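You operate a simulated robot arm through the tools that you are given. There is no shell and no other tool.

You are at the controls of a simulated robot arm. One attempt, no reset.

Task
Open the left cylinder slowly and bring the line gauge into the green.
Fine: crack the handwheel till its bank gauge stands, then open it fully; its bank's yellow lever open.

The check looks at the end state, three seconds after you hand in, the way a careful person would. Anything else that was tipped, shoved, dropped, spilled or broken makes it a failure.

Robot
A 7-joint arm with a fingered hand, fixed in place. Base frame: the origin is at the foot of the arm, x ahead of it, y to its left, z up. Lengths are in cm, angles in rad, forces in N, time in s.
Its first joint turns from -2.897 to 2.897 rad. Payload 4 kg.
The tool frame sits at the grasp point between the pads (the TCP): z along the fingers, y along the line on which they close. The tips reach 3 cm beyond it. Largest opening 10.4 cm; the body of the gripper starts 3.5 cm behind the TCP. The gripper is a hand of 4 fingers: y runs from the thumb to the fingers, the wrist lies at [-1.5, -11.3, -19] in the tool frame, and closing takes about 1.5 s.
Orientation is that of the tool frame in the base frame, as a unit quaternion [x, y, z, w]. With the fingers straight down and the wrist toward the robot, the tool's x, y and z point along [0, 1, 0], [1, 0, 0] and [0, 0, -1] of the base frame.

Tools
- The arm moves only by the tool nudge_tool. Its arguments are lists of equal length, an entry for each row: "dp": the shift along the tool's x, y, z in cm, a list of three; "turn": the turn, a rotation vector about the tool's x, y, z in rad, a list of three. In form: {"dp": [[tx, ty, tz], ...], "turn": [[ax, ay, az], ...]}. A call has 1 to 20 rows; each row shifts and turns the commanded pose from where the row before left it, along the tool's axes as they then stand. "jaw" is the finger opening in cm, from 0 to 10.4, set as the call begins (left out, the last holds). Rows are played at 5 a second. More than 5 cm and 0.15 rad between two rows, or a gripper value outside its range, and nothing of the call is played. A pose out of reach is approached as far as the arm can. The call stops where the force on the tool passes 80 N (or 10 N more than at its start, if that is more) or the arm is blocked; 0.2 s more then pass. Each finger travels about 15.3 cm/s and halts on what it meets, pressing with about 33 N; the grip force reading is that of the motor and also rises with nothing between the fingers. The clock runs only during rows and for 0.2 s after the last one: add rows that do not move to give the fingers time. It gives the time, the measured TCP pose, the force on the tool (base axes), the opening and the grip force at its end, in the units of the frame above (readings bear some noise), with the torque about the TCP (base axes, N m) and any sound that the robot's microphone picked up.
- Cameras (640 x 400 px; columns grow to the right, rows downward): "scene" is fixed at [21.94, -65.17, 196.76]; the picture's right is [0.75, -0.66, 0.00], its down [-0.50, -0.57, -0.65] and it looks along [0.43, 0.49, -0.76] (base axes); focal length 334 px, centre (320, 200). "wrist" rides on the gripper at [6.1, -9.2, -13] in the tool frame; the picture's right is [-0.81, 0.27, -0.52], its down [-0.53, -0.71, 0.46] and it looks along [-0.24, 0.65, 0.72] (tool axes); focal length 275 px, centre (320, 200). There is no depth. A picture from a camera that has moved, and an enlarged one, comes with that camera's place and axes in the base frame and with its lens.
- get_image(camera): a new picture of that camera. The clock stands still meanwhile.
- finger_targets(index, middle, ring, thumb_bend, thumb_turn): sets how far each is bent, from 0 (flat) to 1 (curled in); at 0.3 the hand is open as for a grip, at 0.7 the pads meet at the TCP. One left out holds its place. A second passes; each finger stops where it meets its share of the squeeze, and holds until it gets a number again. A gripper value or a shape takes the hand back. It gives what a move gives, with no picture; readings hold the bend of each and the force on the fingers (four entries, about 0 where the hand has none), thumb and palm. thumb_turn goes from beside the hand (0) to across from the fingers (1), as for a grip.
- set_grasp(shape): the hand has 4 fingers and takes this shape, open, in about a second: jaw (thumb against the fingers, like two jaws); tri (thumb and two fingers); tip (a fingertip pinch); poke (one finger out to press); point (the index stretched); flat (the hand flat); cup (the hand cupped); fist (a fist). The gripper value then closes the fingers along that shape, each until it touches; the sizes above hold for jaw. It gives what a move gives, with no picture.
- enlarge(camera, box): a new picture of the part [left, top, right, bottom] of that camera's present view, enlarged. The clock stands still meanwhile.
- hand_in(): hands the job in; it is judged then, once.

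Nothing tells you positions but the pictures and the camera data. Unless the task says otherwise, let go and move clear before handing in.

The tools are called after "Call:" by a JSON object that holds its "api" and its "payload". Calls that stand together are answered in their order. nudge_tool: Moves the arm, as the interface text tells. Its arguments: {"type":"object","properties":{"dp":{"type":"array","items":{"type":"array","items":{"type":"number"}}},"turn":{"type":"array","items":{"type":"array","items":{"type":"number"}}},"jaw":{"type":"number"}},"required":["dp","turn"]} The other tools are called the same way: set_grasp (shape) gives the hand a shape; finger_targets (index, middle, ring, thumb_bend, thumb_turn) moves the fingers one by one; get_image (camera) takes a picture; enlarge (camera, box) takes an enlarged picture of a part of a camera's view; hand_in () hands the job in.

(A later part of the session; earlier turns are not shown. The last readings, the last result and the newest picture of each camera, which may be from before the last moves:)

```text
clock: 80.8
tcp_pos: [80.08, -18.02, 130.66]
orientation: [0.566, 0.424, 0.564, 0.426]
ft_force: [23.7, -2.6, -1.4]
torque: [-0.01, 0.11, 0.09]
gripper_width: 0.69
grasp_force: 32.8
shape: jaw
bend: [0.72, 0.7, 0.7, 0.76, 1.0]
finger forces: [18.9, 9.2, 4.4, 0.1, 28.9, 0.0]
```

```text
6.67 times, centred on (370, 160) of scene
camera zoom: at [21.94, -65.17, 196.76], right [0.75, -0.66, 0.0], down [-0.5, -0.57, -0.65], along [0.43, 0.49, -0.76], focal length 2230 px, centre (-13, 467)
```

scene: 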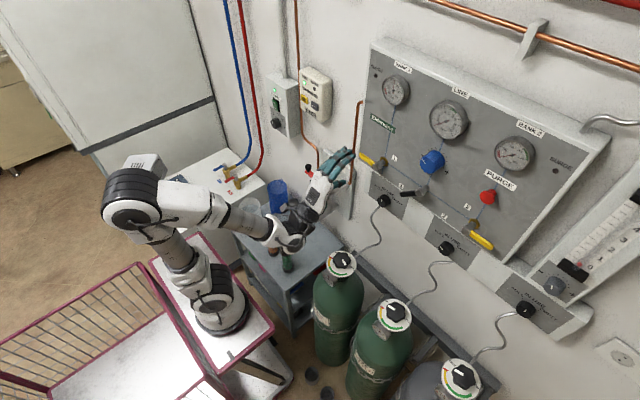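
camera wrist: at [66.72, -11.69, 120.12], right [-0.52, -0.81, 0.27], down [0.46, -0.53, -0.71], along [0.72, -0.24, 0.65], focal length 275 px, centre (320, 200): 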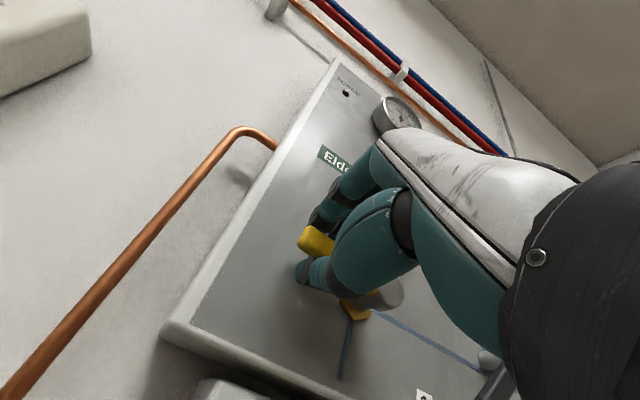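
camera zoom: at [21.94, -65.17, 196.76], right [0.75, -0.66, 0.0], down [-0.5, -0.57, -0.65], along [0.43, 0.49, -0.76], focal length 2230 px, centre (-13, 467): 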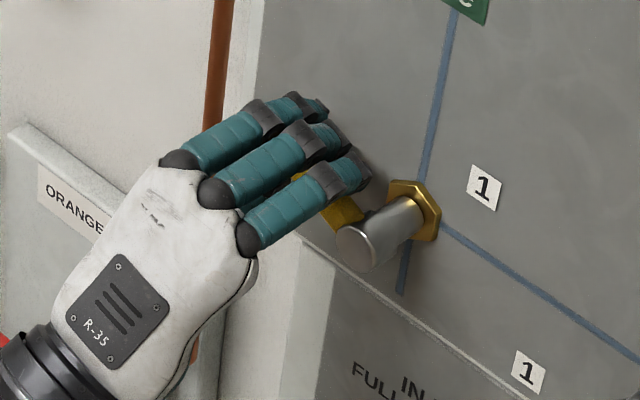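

Upward works freely. I'll continue the arc slowly, watching forces and gauges.

Call:
{"api": "nudge_tool", "payload": {"dp": [[-0.02, 0.37, 0], [-0.02, 0.37, 0], [-0.02, 0.37, 0], [-0.02, 0.37, 0], [-0.02, 0.37, 0], [-0.02, 0.37, 0], [-0.02, 0.37, 0], [-0.02, 0.37, 0], [0, 0, 0]], "turn": [[0, 0, 0.07], [0, 0, 0.07], [0, 0, 0.07], [0, 0, 0.07], [0, 0, 0.07], [0, 0, 0.07], [0, 0, 0.07], [0, 0, 0.07], [0, 0, 0]]}}

Call:
{"api": "enlarge", "payload": {"camera": "scene", "box": [322, 120, 418, 180]}}

Call:
{"api": "get_image", "payload": {"camera": "scene"}}

```text
clock: 82.8
tcp_pos: [80.14, -19.79, 133.13]
orientation: [0.661, 0.252, 0.66, 0.251]
ft_force: [22.4, -5.9, -11.7]
torque: [0.05, 0.13, 0.09]
gripper_width: 0.69
grasp_force: 33.2
shape: jaw
bend: [0.72, 0.71, 0.7, 0.76, 1.0]
finger forces: [19.0, 8.7, 4.2, 0.0, 29.3, 0.0]
```

```text
6.67 times, centred on (370, 150) of scene
camera zoom: at [21.94, -65.17, 196.76], right [0.75, -0.66, 0.0], down [-0.5, -0.57, -0.65], along [0.43, 0.49, -0.76], focal length 2230 px, centre (-13, 533)
```

zoom: 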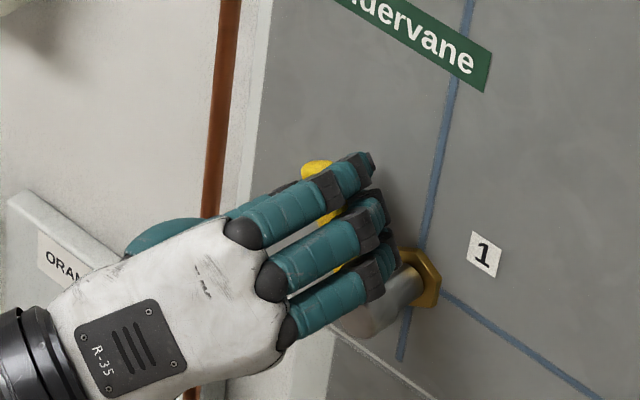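

```text
taken
```

scene: 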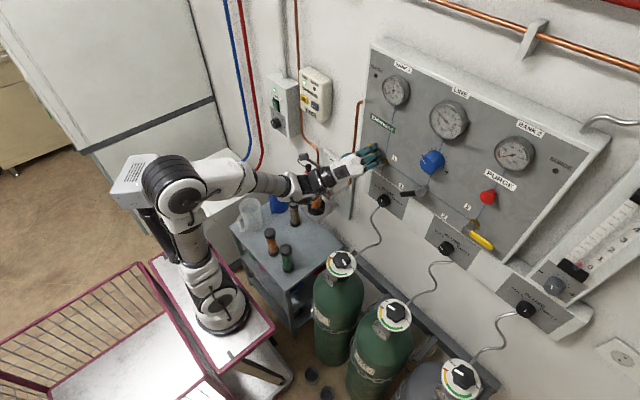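

The lever is past halfway. I'll check the gauges, then continue to vertical.

Call:
{"api": "enlarge", "payload": {"camera": "scene", "box": [366, 60, 494, 140]}}

Call:
{"api": "nudge_tool", "payload": {"dp": [[-0.04, 0.36, 0], [-0.04, 0.36, 0], [-0.04, 0.36, 0], [-0.04, 0.36, 0], [-0.03, 0.36, 0], [-0.02, 0.36, 0], [0, 0, 0]], "turn": [[0, 0, 0.07], [0, 0, 0.07], [0, 0, 0.07], [0, 0, 0.07], [0, 0, 0.07], [0, 0, 0.07], [0, 0, 0]]}}

Call:
{"api": "enlarge", "payload": {"camera": "scene", "box": [322, 120, 418, 180]}}

Call:
{"api": "enlarge", "payload": {"camera": "scene", "box": [366, 60, 494, 140]}}

```text
5.00 times, centred on (430, 100) of scene
camera zoom: at [21.94, -65.17, 196.76], right [0.75, -0.66, 0.0], down [-0.5, -0.57, -0.65], along [0.43, 0.49, -0.76], focal length 1672 px, centre (-230, 700)
```

zoom: 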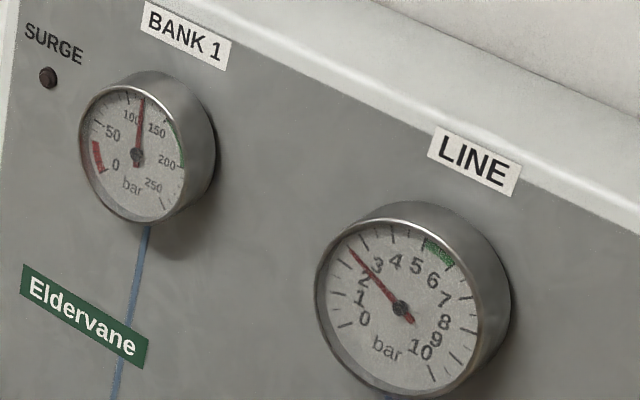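

```text
clock: 84.4
tcp_pos: [80.2, -21.66, 134.12]
orientation: [0.698, 0.109, 0.699, 0.109]
ft_force: [21.9, -0.7, -12.9]
torque: [0.06, 0.08, 0.13]
gripper_width: 0.67
grasp_force: 33.2
shape: jaw
bend: [0.72, 0.71, 0.7, 0.76, 1.0]
finger forces: [19.1, 8.6, 4.2, 0.0, 29.4, 0.0]
```

```text
6.67 times, centred on (370, 150) of scene
camera zoom: at [21.94, -65.17, 196.76], right [0.75, -0.66, 0.0], down [-0.5, -0.57, -0.65], along [0.43, 0.49, -0.76], focal length 2230 px, centre (-13, 533)
```

zoom: 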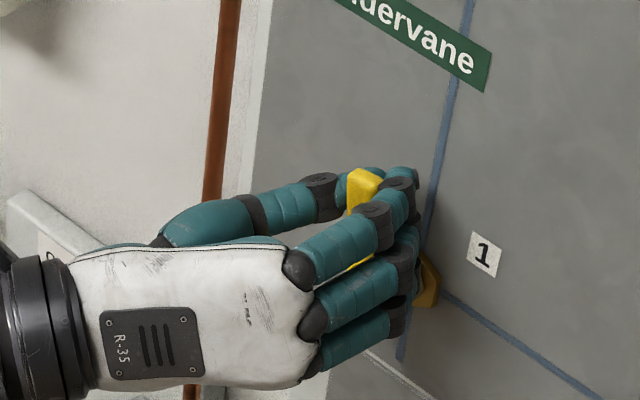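

```text
5.00 times, centred on (430, 100) of scene
camera zoom: at [21.94, -65.17, 196.76], right [0.75, -0.66, 0.0], down [-0.5, -0.57, -0.65], along [0.43, 0.49, -0.76], focal length 1672 px, centre (-230, 700)
```

zoom: 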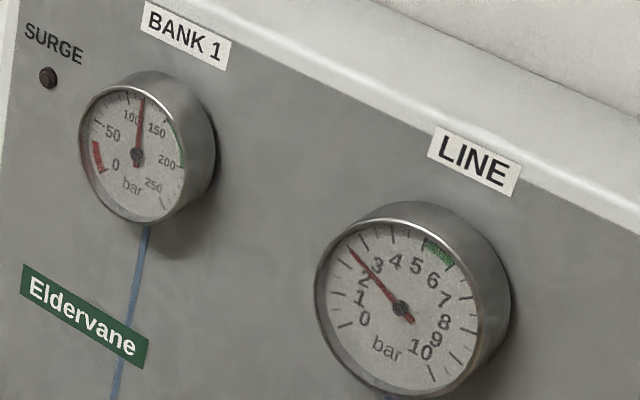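

The line gauge jumped to about 2.5 bar, so the lever passes gas and upward is open. I'll take it to the full vertical stop.

Call:
{"api": "nudge_tool", "payload": {"dp": [[-0.06, 0.36, 0], [-0.06, 0.36, 0], [-0.05, 0.36, 0], [-0.04, 0.3, 0], [0, 0, 0]], "turn": [[0, 0, 0.07], [0, 0, 0.07], [0, 0, 0.07], [0, 0, 0.06], [0, 0, 0]]}}

Call:
{"api": "enlarge", "payload": {"camera": "scene", "box": [322, 120, 418, 180]}}

Call:
{"api": "enlarge", "payload": {"camera": "wrist", "box": [240, 180, 440, 380]}}

```text
clock: 85.6
tcp_pos: [80.04, -22.96, 134.24]
orientation: [0.707, 0.016, 0.707, 0.013]
ft_force: [25.0, 11.6, -1.0]
torque: [-0.12, -0.1, 0.27]
gripper_width: 0.69
grasp_force: 33.0
shape: jaw
bend: [0.72, 0.71, 0.7, 0.76, 1.0]
finger forces: [16.9, 9.0, 4.4, 0.1, 32.3, 0.1]
```

```text
6.67 times, centred on (370, 150) of scene
camera zoom: at [21.94, -65.17, 196.76], right [0.75, -0.66, 0.0], down [-0.5, -0.57, -0.65], along [0.43, 0.49, -0.76], focal length 2230 px, centre (-13, 533)
```

zoom: 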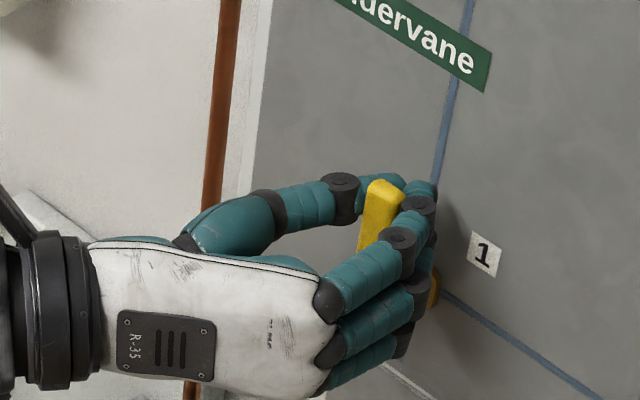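

```text
2.00 times, centred on (340, 280) of wrist
camera zoom: at [67.04, -13.52, 140.03], right [-0.52, -0.31, -0.8], down [0.45, 0.69, -0.56], along [0.73, -0.65, -0.22], focal length 551 px, centre (280, 40)
```

zoom: 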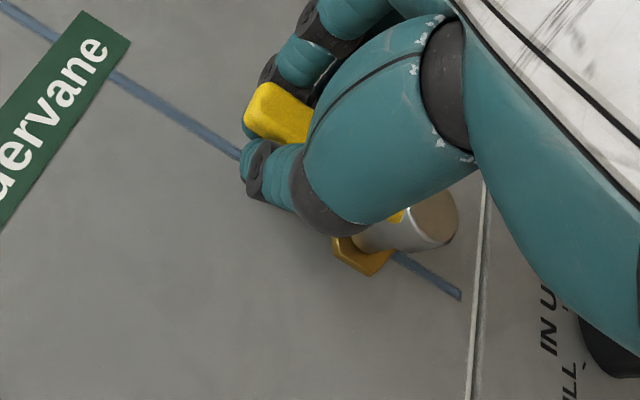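

The handle is nearly vertical and resistance is starting (11.6 N). I'll nudge slightly more to seat it on the stop.

Call:
{"api": "nudge_tool", "payload": {"dp": [[0, 0.25, 0], [0, 0.2, 0], [0, 0, 0]], "turn": [[0, 0, 0.05], [0, 0, 0.04], [0, 0, 0]]}}

Call:
{"api": "enlarge", "payload": {"camera": "scene", "box": [322, 120, 418, 180]}}

```text
clock: 86.4
tcp_pos: [80.03, -23.02, 134.32]
orientation: [0.706, -0.016, 0.708, -0.018]
ft_force: [27.5, 23.9, 6.3]
torque: [-0.15, -0.27, 0.44]
gripper_width: 0.7
grasp_force: 33.1
shape: jaw
bend: [0.72, 0.7, 0.7, 0.75, 1.0]
finger forces: [15.2, 9.8, 4.7, 0.0, 35.0, 0.0]
```

```text
6.67 times, centred on (370, 150) of scene
camera zoom: at [21.94, -65.17, 196.76], right [0.75, -0.66, 0.0], down [-0.5, -0.57, -0.65], along [0.43, 0.49, -0.76], focal length 2230 px, centre (-13, 533)
```

zoom: 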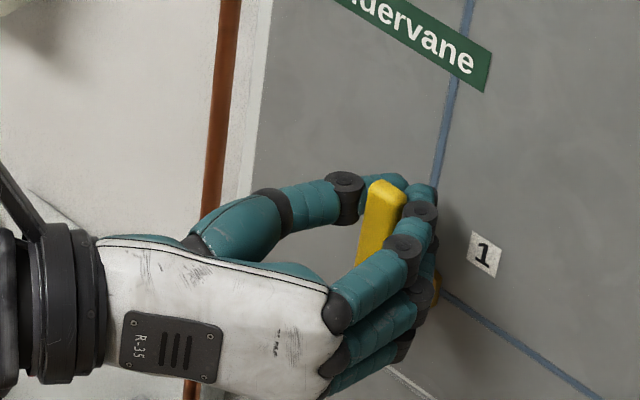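

The lever sits on its open stop. I'll open the fingers and then back straight out.

Call:
{"api": "nudge_tool", "payload": {"dp": [[0, -0.2, -0.1], [0, -0.1, -0.1], [0, 0, 0], [0, 0, 0], [0, 0, 0], [0, 0, 0], [0, 0, 0], [0, 0, 0]], "turn": [[0, 0, 0], [0, 0, 0], [0, 0, 0], [0, 0, 0], [0, 0, 0], [0, 0, 0], [0, 0, 0], [0, 0, 0]], "jaw": 10.4}}

Call:
{"api": "nudge_tool", "payload": {"dp": [[0, 0, -1.5], [0, 0, -1.5], [0, 0, -1.5], [0, 0, -1.5], [0, 0, -1.5], [0, 0, -1.5], [0, 0, 0]], "turn": [[0, 0, 0], [0, 0, 0], [0, 0, 0], [0, 0, 0], [0, 0, 0], [0, 0, 0], [0, 0, 0]]}}

Call:
{"api": "get_image", "payload": {"camera": "scene"}}

Call:
{"api": "get_image", "payload": {"camera": "wrist"}}

Call:
{"api": "enlarge", "payload": {"camera": "scene", "box": [350, 100, 478, 200]}}

```text
clock: 88.2
tcp_pos: [79.71, -23.05, 134.42]
orientation: [0.706, -0.017, 0.708, -0.018]
ft_force: [0.6, 0.0, 0.6]
torque: [0.0, -0.01, -0.01]
gripper_width: 10.38
grasp_force: 0.0
shape: jaw
bend: [0.3, 0.3, 0.3, 0.3, 0.98]
finger forces: [0.0, 0.0, 0.0, 0.0, 0.0, 0.1]
```

```text
clock: 89.8
tcp_pos: [70.67, -23.08, 134.22]
orientation: [0.706, -0.017, 0.707, -0.017]
ft_force: [-0.3, 0.2, -0.4]
torque: [-0.01, -0.01, -0.02]
gripper_width: 10.36
grasp_force: 0.1
shape: jaw
bend: [0.3, 0.3, 0.3, 0.3, 0.98]
finger forces: [0.1, 0.0, 0.1, 0.0, 0.0, 0.0]
```

```text
taken
```

scene: 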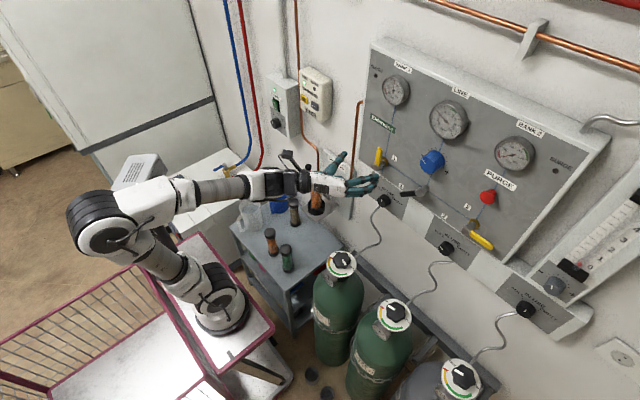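

```text
taken
camera wrist: at [57.76, -14.4, 140.85], right [-0.52, -0.24, -0.82], down [0.46, 0.74, -0.5], along [0.72, -0.63, -0.27], focal length 275 px, centre (320, 200)
```

wrist: 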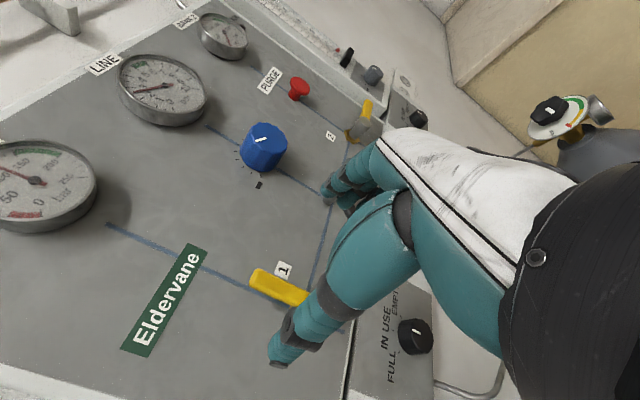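

```text
4.00 times, centred on (414, 150) of scene
camera zoom: at [21.94, -65.17, 196.76], right [0.75, -0.66, 0.0], down [-0.5, -0.57, -0.65], along [0.43, 0.49, -0.76], focal length 1338 px, centre (-56, 400)
```

zoom: 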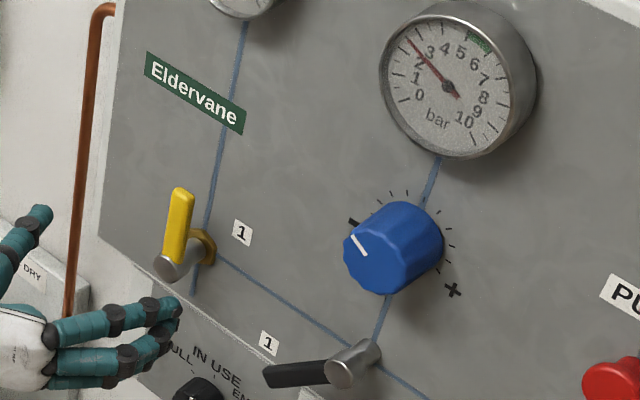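

Lever 1 stands vertical (open), and the line reads about 2.4 bar with SURGE dark. Next is the blue regulator knob near (80.4, -38.2, 140.7), to be turned clockwise (toward +) into the 5–6 bar green band. I'll look closer at it.

Call:
{"api": "enlarge", "payload": {"camera": "wrist", "box": [200, 90, 340, 210]}}

Call:
{"api": "enlarge", "payload": {"camera": "scene", "box": [422, 96, 478, 131]}}

Call:
{"api": "enlarge", "payload": {"camera": "wrist", "box": [90, 30, 250, 140]}}

```text
3.33 times, centred on (270, 150) of wrist
camera zoom: at [57.76, -14.4, 140.85], right [-0.52, -0.24, -0.82], down [0.46, 0.74, -0.5], along [0.72, -0.63, -0.27], focal length 918 px, centre (487, 367)
```

zoom: 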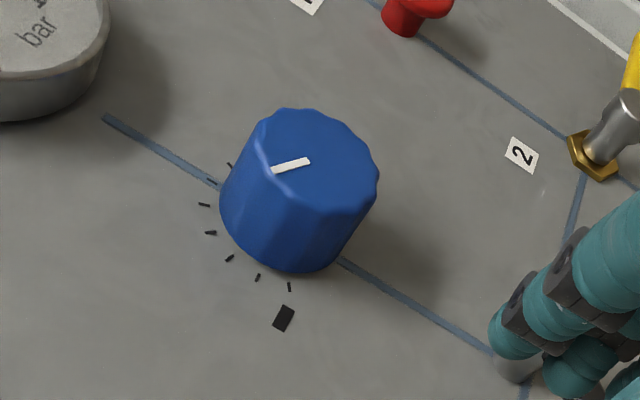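

```text
11.43 times, centred on (450, 114) of scene
camera zoom: at [21.94, -65.17, 196.76], right [0.75, -0.66, 0.0], down [-0.5, -0.57, -0.65], along [0.43, 0.49, -0.76], focal length 3822 px, centre (-1166, 1189)
```

zoom: 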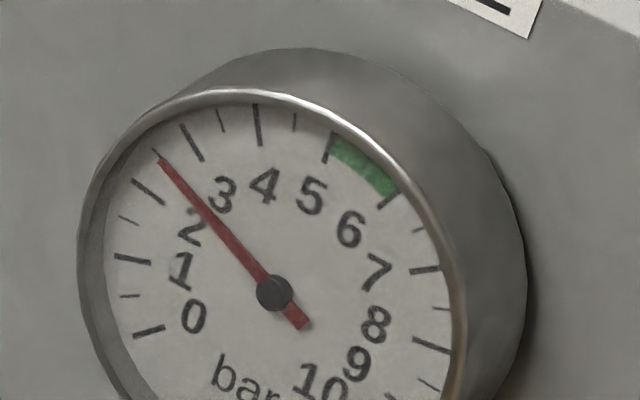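

```text
3.64 times, centred on (170, 85) of wrist
camera zoom: at [57.76, -14.4, 140.85], right [-0.52, -0.24, -0.82], down [0.46, 0.74, -0.5], along [0.72, -0.63, -0.27], focal length 1001 px, centre (866, 618)
```

zoom: 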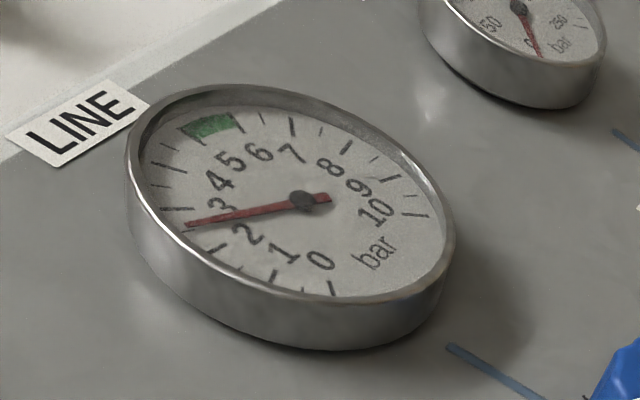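

The gauge reads about 2.6 bar and the green band is 5–6. I'll roll the hand back, narrow the opening to 7 cm and line up in front of the blue knob.

Call:
{"api": "nudge_tool", "payload": {"dp": [[0, 0, 0], [0, 0, 0], [0, 0, 0], [0, 0, 0], [0, 0, 0], [0, 0, 0], [0, 0, 0], [0, 0, 0], [0, 0, 0], [0, 0, 0], [0, 0, 0]], "turn": [[0, 0, -0.142], [0, 0, -0.142], [0, 0, -0.142], [0, 0, -0.142], [0, 0, -0.142], [0, 0, -0.142], [0, 0, -0.142], [0, 0, -0.142], [0, 0, -0.142], [0, 0, -0.142], [0, 0, 0]]}}

Call:
{"api": "nudge_tool", "payload": {"dp": [[-2.71, 1.88, 0], [-2.71, 1.88, 0], [-2.71, 1.88, 0], [-2.71, 1.88, 0], [-2.71, 1.88, 0], [0, 0, 0]], "turn": [[0, 0, 0], [0, 0, 0], [0, 0, 0], [0, 0, 0], [0, 0, 0], [0, 0, 0]], "jaw": 7}}

Call:
{"api": "get_image", "payload": {"camera": "scene"}}

Call:
{"api": "get_image", "payload": {"camera": "wrist"}}

```text
clock: 92.2
tcp_pos: [70.75, -23.08, 134.23]
orientation: [0.547, 0.448, 0.547, 0.449]
ft_force: [-0.5, -0.3, -0.5]
torque: [-0.03, -0.02, -0.03]
gripper_width: 10.37
grasp_force: 0.1
shape: jaw
bend: [0.3, 0.3, 0.3, 0.3, 0.98]
finger forces: [0.1, 0.1, 0.1, 0.0, 0.0, 0.0]
```

```text
clock: 93.6
tcp_pos: [70.72, -38.26, 140.95]
orientation: [0.547, 0.447, 0.547, 0.449]
ft_force: [0.1, 1.0, -0.2]
torque: [-0.01, -0.02, 0.0]
gripper_width: 7.05
grasp_force: 0.0
shape: jaw
bend: [0.28, 0.38, 0.35, 0.6, 0.99]
finger forces: [0.0, 0.1, 0.0, 0.0, 0.0, 0.0]
```

```text
taken
```

scene: 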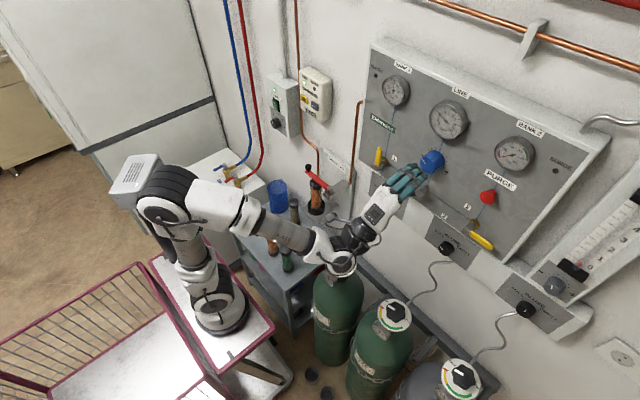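

```text
taken
camera wrist: at [57.68, -30.51, 133.1], right [-0.52, -0.85, 0.11], down [0.46, -0.38, -0.8], along [0.72, -0.37, 0.58], focal length 275 px, centre (320, 200)
```

wrist: 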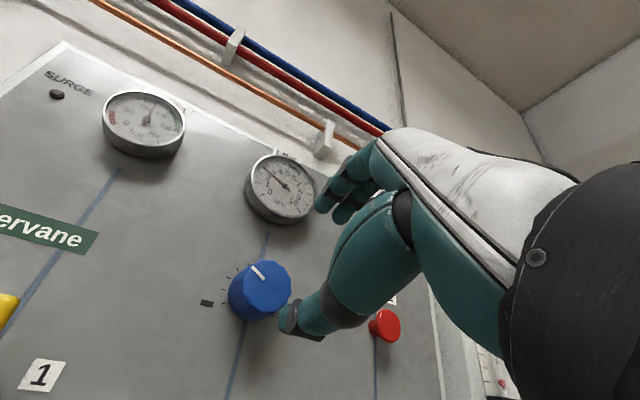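

The wrist camera sees both gauges and the knob well. I'll zoom to verify the axis alignment (it should appear at about (269, 282)).

Call:
{"api": "enlarge", "payload": {"camera": "wrist", "box": [200, 230, 340, 350]}}

Call:
{"api": "enlarge", "payload": {"camera": "scene", "box": [380, 130, 476, 190]}}

Call:
{"api": "enlarge", "payload": {"camera": "wrist", "box": [230, 140, 330, 230]}}

```text
3.33 times, centred on (270, 290) of wrist
camera zoom: at [57.68, -30.51, 133.1], right [-0.52, -0.85, 0.11], down [0.46, -0.38, -0.8], along [0.72, -0.37, 0.58], focal length 918 px, centre (487, -100)
```

zoom: 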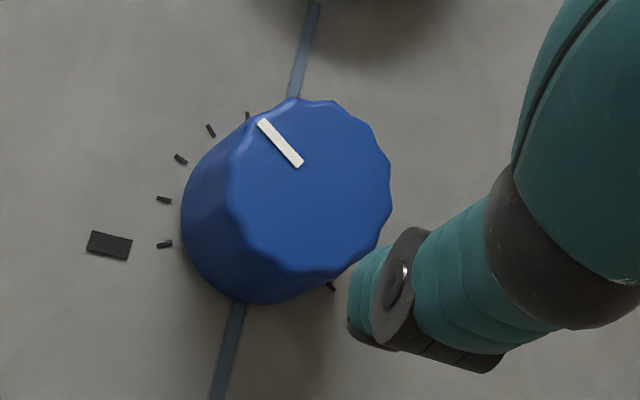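

```text
6.67 times, centred on (428, 160) of scene
camera zoom: at [21.94, -65.17, 196.76], right [0.75, -0.66, 0.0], down [-0.5, -0.57, -0.65], along [0.43, 0.49, -0.76], focal length 2230 px, centre (-400, 467)
```

zoom: 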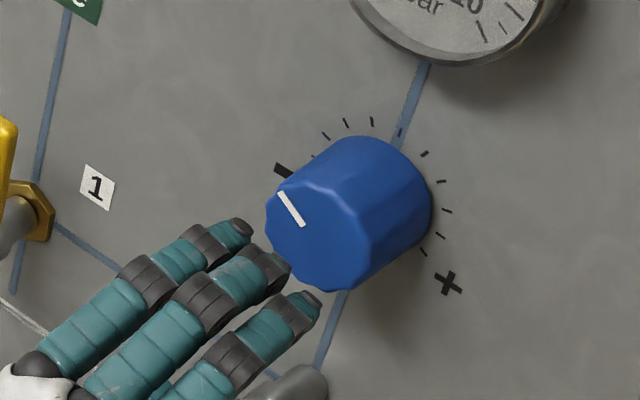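

```text
4.44 times, centred on (280, 185) of wrist
camera zoom: at [57.68, -30.51, 133.1], right [-0.52, -0.85, 0.11], down [0.46, -0.38, -0.8], along [0.72, -0.37, 0.58], focal length 1224 px, centre (498, 267)
```

zoom: 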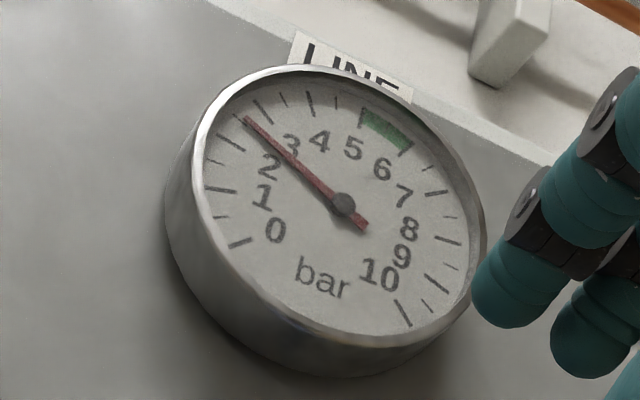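

Alignment is within about 2 mm. I'll correct slightly down and advance most of the way, then check before going fully around the knob.

Call:
{"api": "nudge_tool", "payload": {"dp": [[0, -0.2, 1.5], [0, 0, 1.5], [0, 0, 1.5], [0, 0, 1.5], [0, 0, 0]], "turn": [[0, 0, 0], [0, 0, 0], [0, 0, 0], [0, 0, 0], [0, 0, 0]]}}

Call:
{"api": "get_image", "payload": {"camera": "wrist"}}

Call:
{"api": "enlarge", "payload": {"camera": "scene", "box": [380, 130, 476, 190]}}

```text
clock: 94.8
tcp_pos: [76.76, -38.25, 140.63]
orientation: [0.547, 0.447, 0.548, 0.448]
ft_force: [0.7, 1.3, -0.2]
torque: [0.0, -0.03, 0.03]
gripper_width: 7.01
grasp_force: 0.0
shape: jaw
bend: [0.28, 0.38, 0.35, 0.6, 0.99]
finger forces: [0.1, 0.0, 0.1, 0.0, 0.0, 0.1]
```

```text
taken
camera wrist: at [63.74, -30.53, 132.77], right [-0.52, -0.85, 0.11], down [0.46, -0.38, -0.8], along [0.72, -0.37, 0.59], focal length 275 px, centre (320, 200)
```

wrist: 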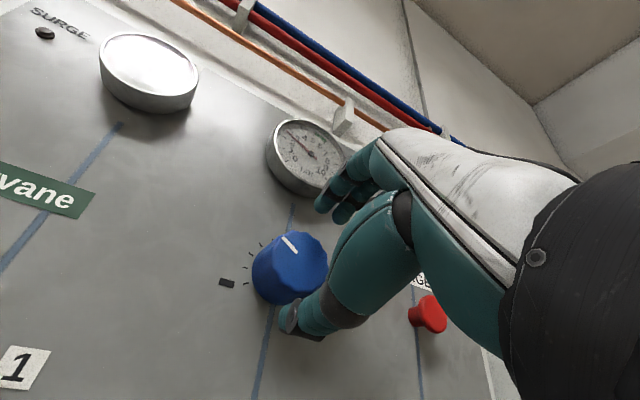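

```text
6.67 times, centred on (428, 160) of scene
camera zoom: at [21.94, -65.17, 196.76], right [0.75, -0.66, 0.0], down [-0.5, -0.57, -0.65], along [0.43, 0.49, -0.76], focal length 2230 px, centre (-400, 467)
```

zoom: 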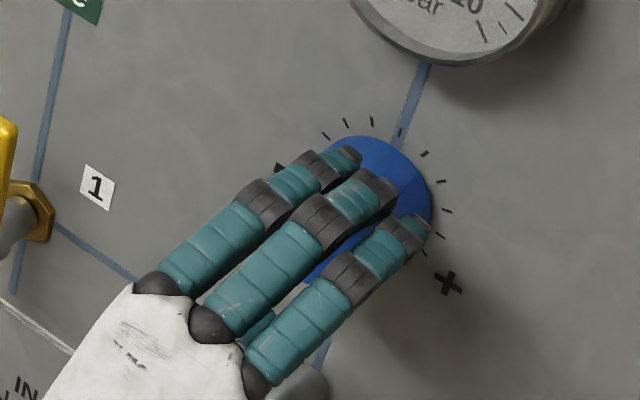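

The fingers pass above the knob as intended. I'll advance the last 3.2 cm and close gently.

Call:
{"api": "nudge_tool", "payload": {"dp": [[0, 0, 1.0], [0, 0, 1.0], [0, 0, 0.8], [0, 0, 0.5], [0, 0, 0]], "turn": [[0, 0, 0], [0, 0, 0], [0, 0, 0], [0, 0, 0], [0, 0, 0]]}}

Call:
{"api": "get_image", "payload": {"camera": "wrist"}}

Call:
{"api": "enlarge", "payload": {"camera": "scene", "box": [380, 130, 476, 190]}}

```text
clock: 96.0
tcp_pos: [80.04, -38.3, 140.7]
orientation: [0.547, 0.447, 0.548, 0.448]
ft_force: [0.5, 0.1, -0.2]
torque: [0.02, -0.01, 0.04]
gripper_width: 7.03
grasp_force: 0.0
shape: jaw
bend: [0.28, 0.38, 0.35, 0.6, 0.99]
finger forces: [0.0, 0.1, 0.1, 0.1, 0.0, 0.0]
```

```text
taken
camera wrist: at [67.07, -30.57, 132.87], right [-0.52, -0.85, 0.11], down [0.46, -0.38, -0.8], along [0.72, -0.37, 0.59], focal length 275 px, centre (320, 200)
```

wrist: 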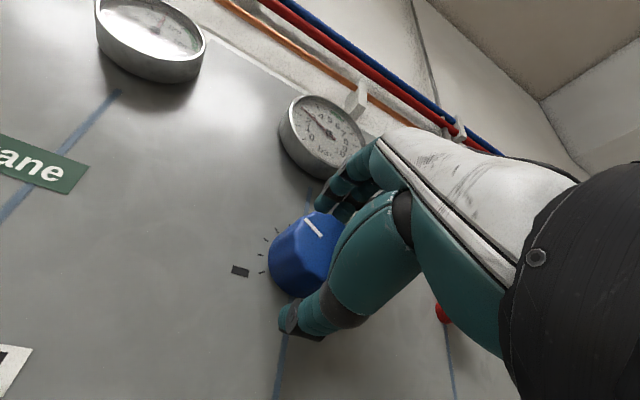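

```text
6.67 times, centred on (428, 160) of scene
camera zoom: at [21.94, -65.17, 196.76], right [0.75, -0.66, 0.0], down [-0.5, -0.57, -0.65], along [0.43, 0.49, -0.76], focal length 2230 px, centre (-400, 467)
```

zoom: 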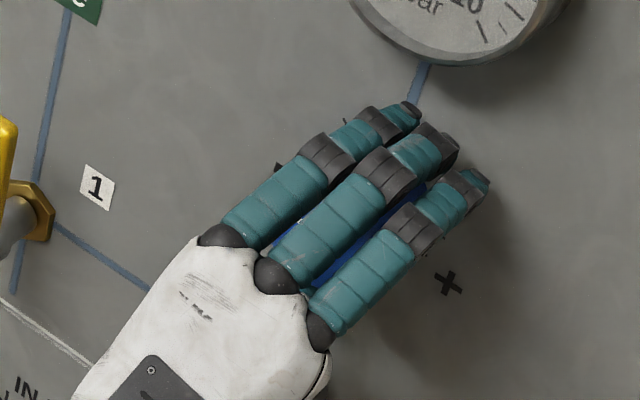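

Knob sits between fingers and thumb with no contact. Closing the grip now.

Call:
{"api": "nudge_tool", "payload": {"dp": [[0, 0, 0], [0, 0, 0], [0, 0, 0], [0, 0, 0], [0, 0, 0], [0, 0, 0], [0, 0, 0]], "turn": [[0, 0, 0], [0, 0, 0], [0, 0, 0], [0, 0, 0], [0, 0, 0], [0, 0, 0], [0, 0, 0]], "jaw": 2.5}}

Call:
{"api": "get_image", "payload": {"camera": "wrist"}}

Call:
{"api": "enlarge", "payload": {"camera": "scene", "box": [396, 90, 492, 190]}}

```text
clock: 97.6
tcp_pos: [80.04, -38.26, 140.61]
orientation: [0.547, 0.448, 0.547, 0.448]
ft_force: [-0.9, 1.1, -9.8]
torque: [0.01, 0.2, 0.03]
gripper_width: 3.67
grasp_force: 33.0
shape: jaw
bend: [0.74, 0.54, 0.56, 0.72, 1.0]
finger forces: [16.6, 7.1, 0.0, 0.0, 32.9, 0.0]
```

```text
taken
camera wrist: at [67.1, -30.58, 132.82], right [-0.52, -0.85, 0.11], down [0.46, -0.38, -0.8], along [0.72, -0.37, 0.58], focal length 275 px, centre (320, 200)
```

wrist: 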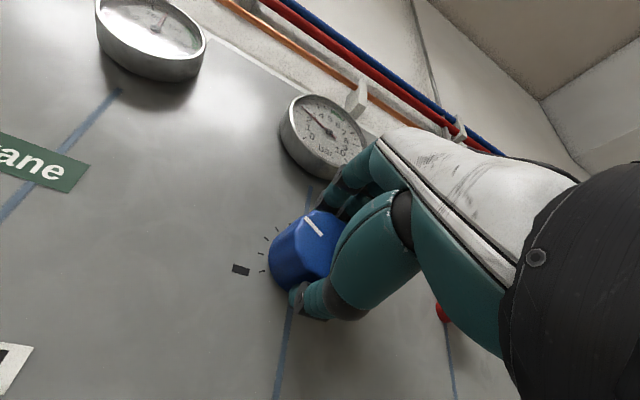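

```text
4.00 times, centred on (444, 140) of scene
camera zoom: at [21.94, -65.17, 196.76], right [0.75, -0.66, 0.0], down [-0.5, -0.57, -0.65], along [0.43, 0.49, -0.76], focal length 1338 px, centre (-176, 440)
```

zoom: 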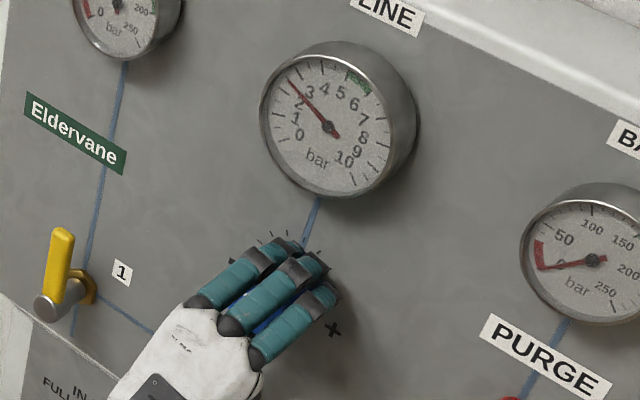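

Knob gripped, and the line gauge is clearly visible. I'll turn clockwise 0.3 rad slowly and read the gauge.

Call:
{"api": "nudge_tool", "payload": {"dp": [[0, 0, 0], [0, 0, 0], [0, 0, 0], [0, 0, 0], [0, 0, 0], [0, 0, 0], [0, 0, 0], [0, 0, 0]], "turn": [[0, 0, 0.05], [0, 0, 0.05], [0, 0, 0.05], [0, 0, 0.05], [0, 0, 0.05], [0, 0, 0.05], [0, 0, 0], [0, 0, 0]]}}

Call:
{"api": "enlarge", "payload": {"camera": "scene", "box": [422, 96, 478, 131]}}

Call:
{"api": "enlarge", "payload": {"camera": "wrist", "box": [200, 180, 400, 340]}}

```text
clock: 99.4
tcp_pos: [80.16, -38.18, 140.72]
orientation: [0.607, 0.362, 0.608, 0.362]
ft_force: [3.0, 3.3, -13.7]
torque: [-0.02, 0.24, 0.09]
gripper_width: 3.63
grasp_force: 33.0
shape: jaw
bend: [0.74, 0.54, 0.56, 0.72, 1.0]
finger forces: [16.0, 7.9, 0.0, 0.0, 36.4, 0.0]
```

```text
11.43 times, centred on (450, 114) of scene
camera zoom: at [21.94, -65.17, 196.76], right [0.75, -0.66, 0.0], down [-0.5, -0.57, -0.65], along [0.43, 0.49, -0.76], focal length 3822 px, centre (-1166, 1189)
```

zoom: 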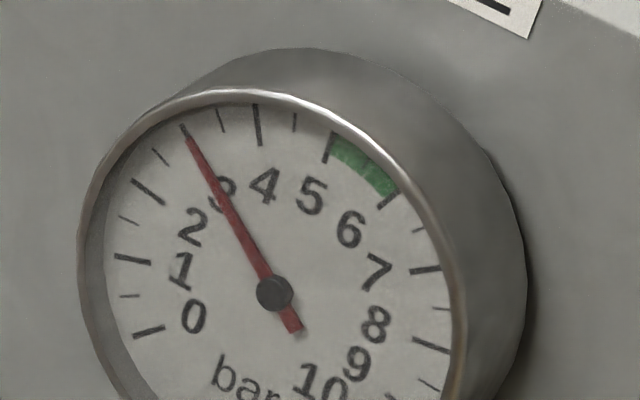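

```text
2.50 times, centred on (300, 260) of wrist
camera zoom: at [67.09, -28.56, 135.52], right [-0.52, -0.84, -0.15], down [0.46, -0.13, -0.88], along [0.72, -0.52, 0.45], focal length 688 px, centre (370, 50)
```

zoom: 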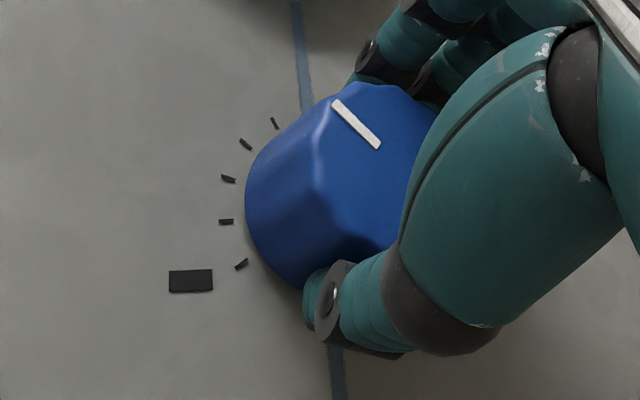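

The line rose to about 3.0 bar. I'll continue clockwise.

Call:
{"api": "nudge_tool", "payload": {"dp": [[0, 0, 0], [0, 0, 0], [0, 0, 0], [0, 0, 0], [0, 0, 0], [0, 0, 0], [0, 0, 0], [0, 0, 0], [0, 0, 0], [0, 0, 0], [0, 0, 0], [0, 0, 0]], "turn": [[0, 0, 0.05], [0, 0, 0.05], [0, 0, 0.05], [0, 0, 0.05], [0, 0, 0.05], [0, 0, 0.05], [0, 0, 0.05], [0, 0, 0.05], [0, 0, 0.05], [0, 0, 0.05], [0, 0, 0], [0, 0, 0]]}}

Call:
{"api": "enlarge", "payload": {"camera": "scene", "box": [422, 96, 478, 131]}}

Call:
{"api": "enlarge", "payload": {"camera": "wrist", "box": [200, 180, 400, 340]}}

Call:
{"api": "get_image", "payload": {"camera": "scene"}}

```text
clock: 102.0
tcp_pos: [80.11, -38.33, 140.62]
orientation: [0.678, 0.2, 0.678, 0.2]
ft_force: [2.4, 6.1, -12.2]
torque: [0.0, 0.17, 0.11]
gripper_width: 3.59
grasp_force: 33.2
shape: jaw
bend: [0.74, 0.54, 0.56, 0.71, 1.0]
finger forces: [15.8, 9.5, 0.0, 0.0, 36.0, 0.0]
```

```text
11.43 times, centred on (450, 114) of scene
camera zoom: at [21.94, -65.17, 196.76], right [0.75, -0.66, 0.0], down [-0.5, -0.57, -0.65], along [0.43, 0.49, -0.76], focal length 3822 px, centre (-1166, 1189)
```

zoom: 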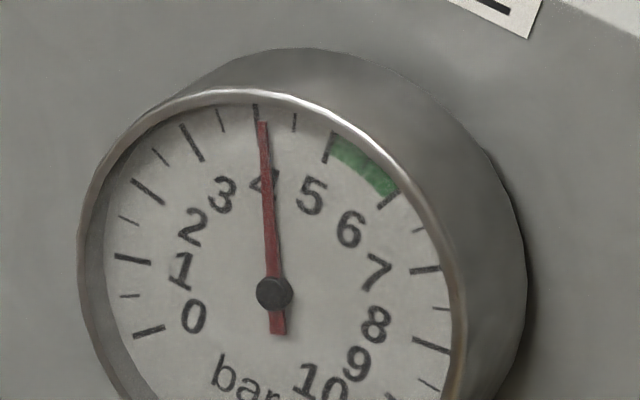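

```text
2.50 times, centred on (300, 260) of wrist
camera zoom: at [67.11, -27.3, 140.8], right [-0.52, -0.67, -0.53], down [0.46, 0.31, -0.83], along [0.72, -0.67, 0.15], focal length 688 px, centre (370, 50)
```

zoom: 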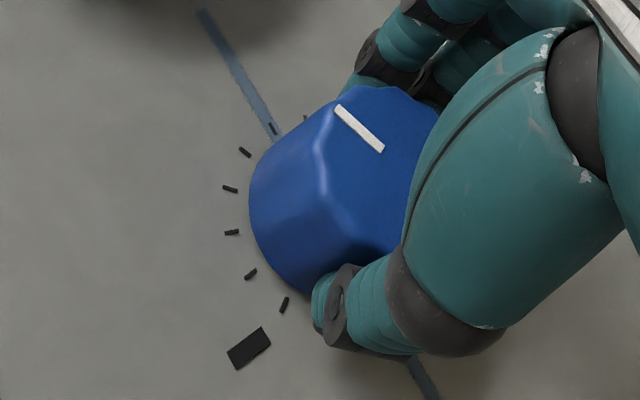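

```text
taken
```

scene: 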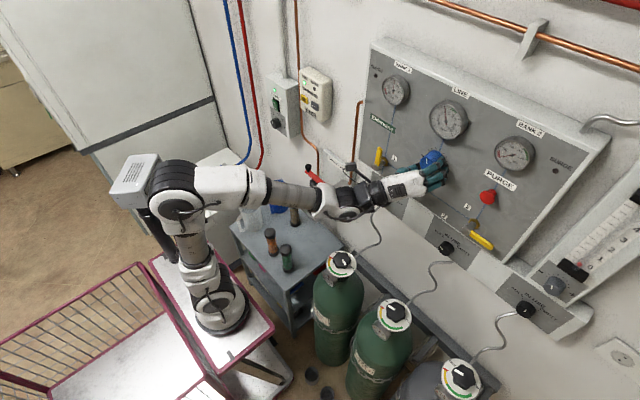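

It reads about 4.1 bar, roughly 2.1 bar per rad. Another ~0.65 rad should reach 5.5; I'll do 0.45 first and check.

Call:
{"api": "nudge_tool", "payload": {"dp": [[0, 0, 0], [0, 0, 0], [0, 0, 0], [0, 0, 0], [0, 0, 0], [0, 0, 0], [0, 0, 0], [0, 0, 0], [0, 0, 0], [0, 0, 0], [0, 0, 0]], "turn": [[0, 0, 0.05], [0, 0, 0.05], [0, 0, 0.05], [0, 0, 0.05], [0, 0, 0.05], [0, 0, 0.05], [0, 0, 0.05], [0, 0, 0.05], [0, 0, 0.05], [0, 0, 0], [0, 0, 0]]}}

Call:
{"api": "enlarge", "payload": {"camera": "scene", "box": [422, 96, 478, 131]}}

```text
clock: 104.4
tcp_pos: [80.0, -38.23, 140.57]
orientation: [0.706, 0.044, 0.705, 0.044]
ft_force: [5.5, 7.6, -9.4]
torque: [-0.02, 0.12, 0.02]
gripper_width: 3.55
grasp_force: 32.4
shape: jaw
bend: [0.74, 0.53, 0.56, 0.71, 1.0]
finger forces: [16.2, 10.0, 0.1, 0.0, 34.5, 0.1]
```

```text
11.43 times, centred on (450, 114) of scene
camera zoom: at [21.94, -65.17, 196.76], right [0.75, -0.66, 0.0], down [-0.5, -0.57, -0.65], along [0.43, 0.49, -0.76], focal length 3822 px, centre (-1166, 1189)
```

zoom: 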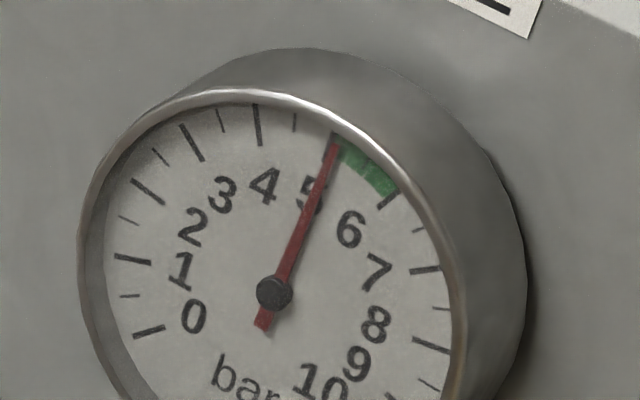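

About 5.1 bar, at the lower edge of green. A further 0.18 rad should centre it.

Call:
{"api": "nudge_tool", "payload": {"dp": [[0, 0, 0], [0, 0, 0], [0, 0, 0], [0, 0, 0], [0, 0, 0], [0, 0, 0], [0, 0, 0]], "turn": [[0, 0, 0.045], [0, 0, 0.045], [0, 0, 0.045], [0, 0, 0.045], [0, 0, 0], [0, 0, 0], [0, 0, 0]]}}

Call:
{"api": "enlarge", "payload": {"camera": "scene", "box": [422, 96, 478, 131]}}

```text
clock: 106.0
tcp_pos: [80.11, -38.27, 140.57]
orientation: [0.707, -0.02, 0.707, -0.02]
ft_force: [7.6, 9.1, -7.9]
torque: [0.02, 0.06, 0.08]
gripper_width: 3.54
grasp_force: 33.4
shape: jaw
bend: [0.74, 0.53, 0.56, 0.71, 1.0]
finger forces: [15.8, 9.8, 0.1, 0.1, 34.4, 0.0]
```

```text
11.43 times, centred on (450, 114) of scene
camera zoom: at [21.94, -65.17, 196.76], right [0.75, -0.66, 0.0], down [-0.5, -0.57, -0.65], along [0.43, 0.49, -0.76], focal length 3822 px, centre (-1166, 1189)
```

zoom: 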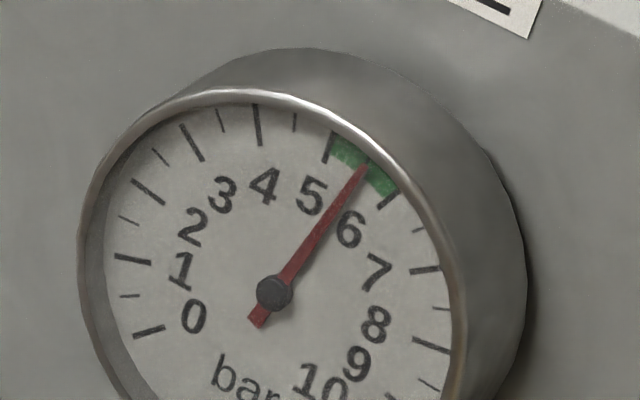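

The needle is mid-green (about 5.5 bar). I'll hold briefly to see that it's steady, then release and back straight out.

Call:
{"api": "nudge_tool", "payload": {"dp": [[0, 0, 0], [0, 0, 0], [0, 0, 0], [0, 0, 0], [0, 0, 0], [0, 0, 0], [0, 0, 0], [0, 0, 0]], "turn": [[0, 0, 0], [0, 0, 0], [0, 0, 0], [0, 0, 0], [0, 0, 0], [0, 0, 0], [0, 0, 0], [0, 0, 0]]}}

Call:
{"api": "enlarge", "payload": {"camera": "scene", "box": [422, 96, 478, 131]}}

Call:
{"api": "nudge_tool", "payload": {"dp": [[0, 0, 0], [0, 0, 0], [0, 0, 0], [0, 0, 0], [0, 0, 0], [0, 0, 0], [0, 0, 0]], "turn": [[0, 0, 0], [0, 0, 0], [0, 0, 0], [0, 0, 0], [0, 0, 0], [0, 0, 0], [0, 0, 0]], "jaw": 7.5}}

Call:
{"api": "enlarge", "payload": {"camera": "scene", "box": [422, 96, 478, 131]}}

Call:
{"api": "get_image", "payload": {"camera": "wrist"}}

Call:
{"api": "enlarge", "payload": {"camera": "scene", "box": [380, 130, 476, 190]}}

```text
clock: 107.8
tcp_pos: [80.14, -38.33, 140.57]
orientation: [0.708, -0.02, 0.706, -0.02]
ft_force: [7.5, 9.8, -8.9]
torque: [-0.02, 0.14, 0.1]
gripper_width: 3.56
grasp_force: 32.5
shape: jaw
bend: [0.74, 0.53, 0.56, 0.71, 1.0]
finger forces: [15.6, 9.7, 0.0, 0.1, 34.5, 0.0]
```

```text
11.43 times, centred on (450, 114) of scene
camera zoom: at [21.94, -65.17, 196.76], right [0.75, -0.66, 0.0], down [-0.5, -0.57, -0.65], along [0.43, 0.49, -0.76], focal length 3822 px, centre (-1166, 1189)
```

zoom: 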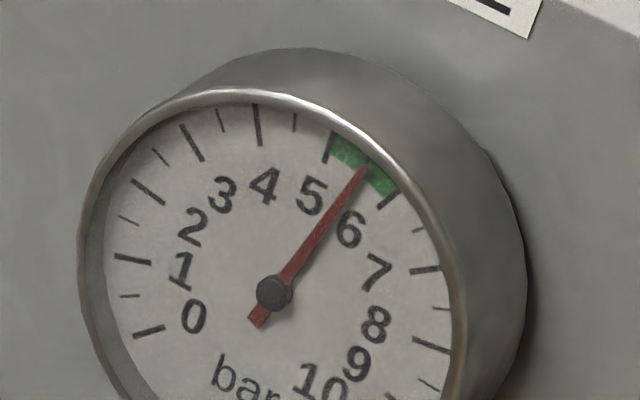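

```text
clock: 109.4
tcp_pos: [79.89, -38.39, 140.74]
orientation: [0.706, -0.019, 0.708, -0.019]
ft_force: [-0.5, 0.5, 0.6]
torque: [0.02, 0.03, 0.01]
gripper_width: 7.46
grasp_force: 0.0
shape: jaw
bend: [0.27, 0.37, 0.34, 0.57, 0.99]
finger forces: [0.0, 0.0, 0.0, 0.1, 0.0, 0.0]
```

```text
11.43 times, centred on (450, 114) of scene
camera zoom: at [21.94, -65.17, 196.76], right [0.75, -0.66, 0.0], down [-0.5, -0.57, -0.65], along [0.43, 0.49, -0.76], focal length 3822 px, centre (-1166, 1189)
```

zoom: 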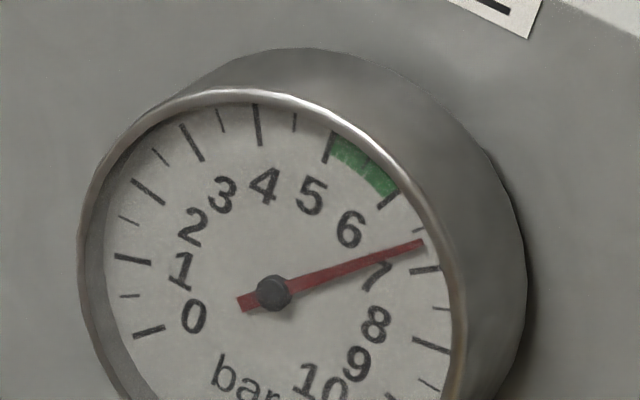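

```text
taken
camera wrist: at [66.99, -29.63, 147.24], right [-0.52, -0.23, -0.83], down [0.46, 0.74, -0.49], along [0.73, -0.63, -0.28], focal length 275 px, centre (320, 200)
```

wrist: 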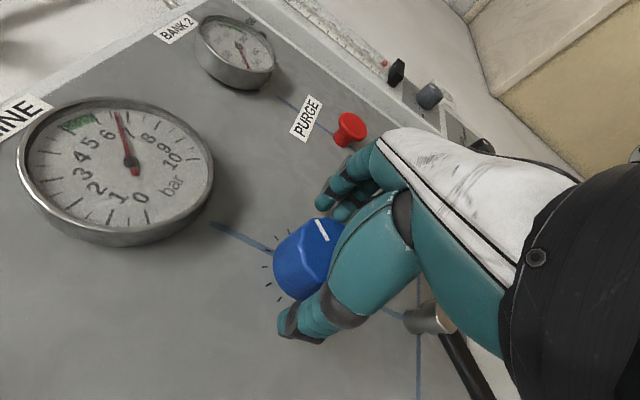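

```text
6.67 times, centred on (428, 160) of scene
camera zoom: at [21.94, -65.17, 196.76], right [0.75, -0.66, 0.0], down [-0.5, -0.57, -0.65], along [0.43, 0.49, -0.76], focal length 2230 px, centre (-400, 467)
```

zoom: 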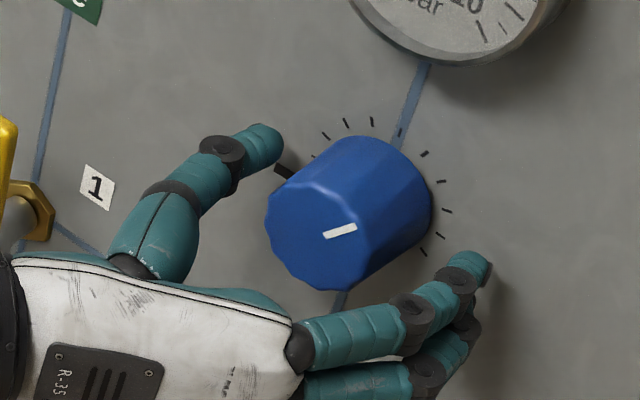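

On release the opening fingers dragged the knob clockwise and the line overshot to about 6.8 bar. I'll back out, switch to a symmetric fingertip pinch, and turn it back into the green with a cleaner release.

Call:
{"api": "nudge_tool", "payload": {"dp": [[0, 0, -1.0], [0, 0, -1.5], [0, 0, -1.5], [0, 0, -1.5], [0, 0, -1.5], [0, 0, 0]], "turn": [[0, 0, 0], [0, 0, 0], [0, 0, 0], [0, 0, 0], [0, 0, 0], [0, 0, 0]]}}

Call:
{"api": "set_grasp", "payload": {"shape": "tip"}}

Call:
{"api": "get_image", "payload": {"camera": "wrist"}}

Call:
{"api": "enlarge", "payload": {"camera": "scene", "box": [350, 110, 478, 190]}}

Call:
{"api": "enlarge", "payload": {"camera": "scene", "box": [366, 60, 494, 140]}}

```text
clock: 110.8
tcp_pos: [72.95, -38.38, 140.68]
orientation: [0.706, -0.019, 0.707, -0.02]
ft_force: [-0.1, -0.3, -0.6]
torque: [0.0, 0.02, 0.03]
gripper_width: 7.48
grasp_force: 0.0
shape: jaw
bend: [0.27, 0.37, 0.34, 0.57, 0.99]
finger forces: [0.0, 0.0, 0.0, 0.1, 0.1, 0.1]
```

```text
clock: 111.7
tcp_pos: [73.01, -38.24, 140.58]
orientation: [0.706, -0.02, 0.708, -0.019]
ft_force: [0.1, 1.2, -1.2]
torque: [0.01, 0.0, 0.01]
gripper_width: 10.41
grasp_force: 0.1
shape: tip
bend: [0.3, 0.98, 0.99, 0.3, 0.98]
finger forces: [0.1, 0.0, 0.0, 0.0, 0.0, 0.1]
```

```text
taken
camera wrist: at [60.01, -29.62, 147.25], right [-0.52, -0.23, -0.83], down [0.46, 0.74, -0.49], along [0.73, -0.63, -0.28], focal length 275 px, centre (320, 200)
```

wrist: 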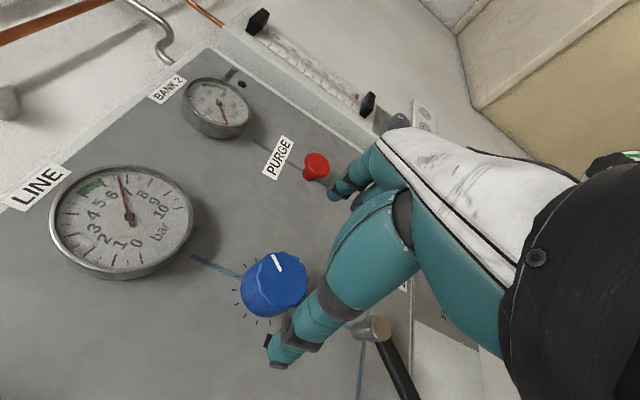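

```text
5.00 times, centred on (414, 150) of scene
camera zoom: at [21.94, -65.17, 196.76], right [0.75, -0.66, 0.0], down [-0.5, -0.57, -0.65], along [0.43, 0.49, -0.76], focal length 1672 px, centre (-150, 450)
```

zoom: 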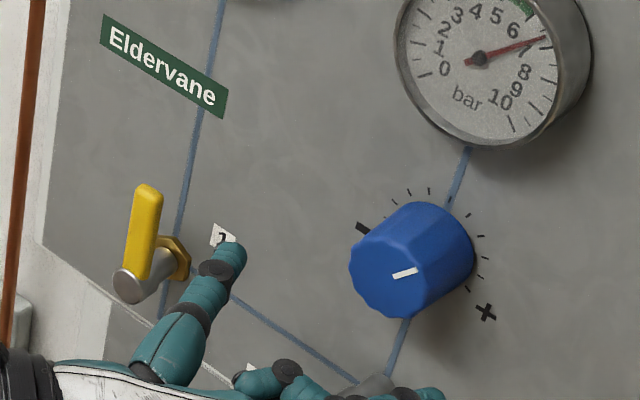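

```text
5.00 times, centred on (430, 100) of scene
camera zoom: at [21.94, -65.17, 196.76], right [0.75, -0.66, 0.0], down [-0.5, -0.57, -0.65], along [0.43, 0.49, -0.76], focal length 1672 px, centre (-230, 700)
```

zoom: 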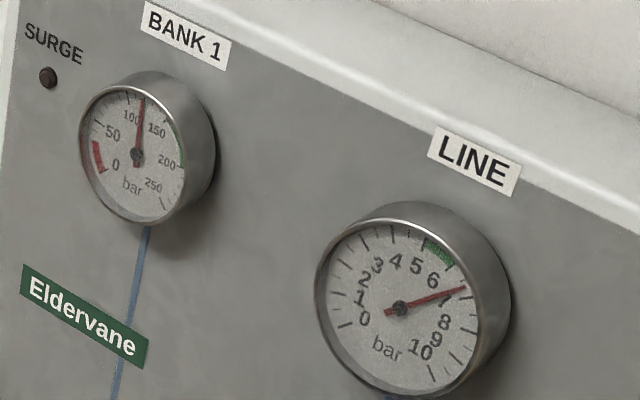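

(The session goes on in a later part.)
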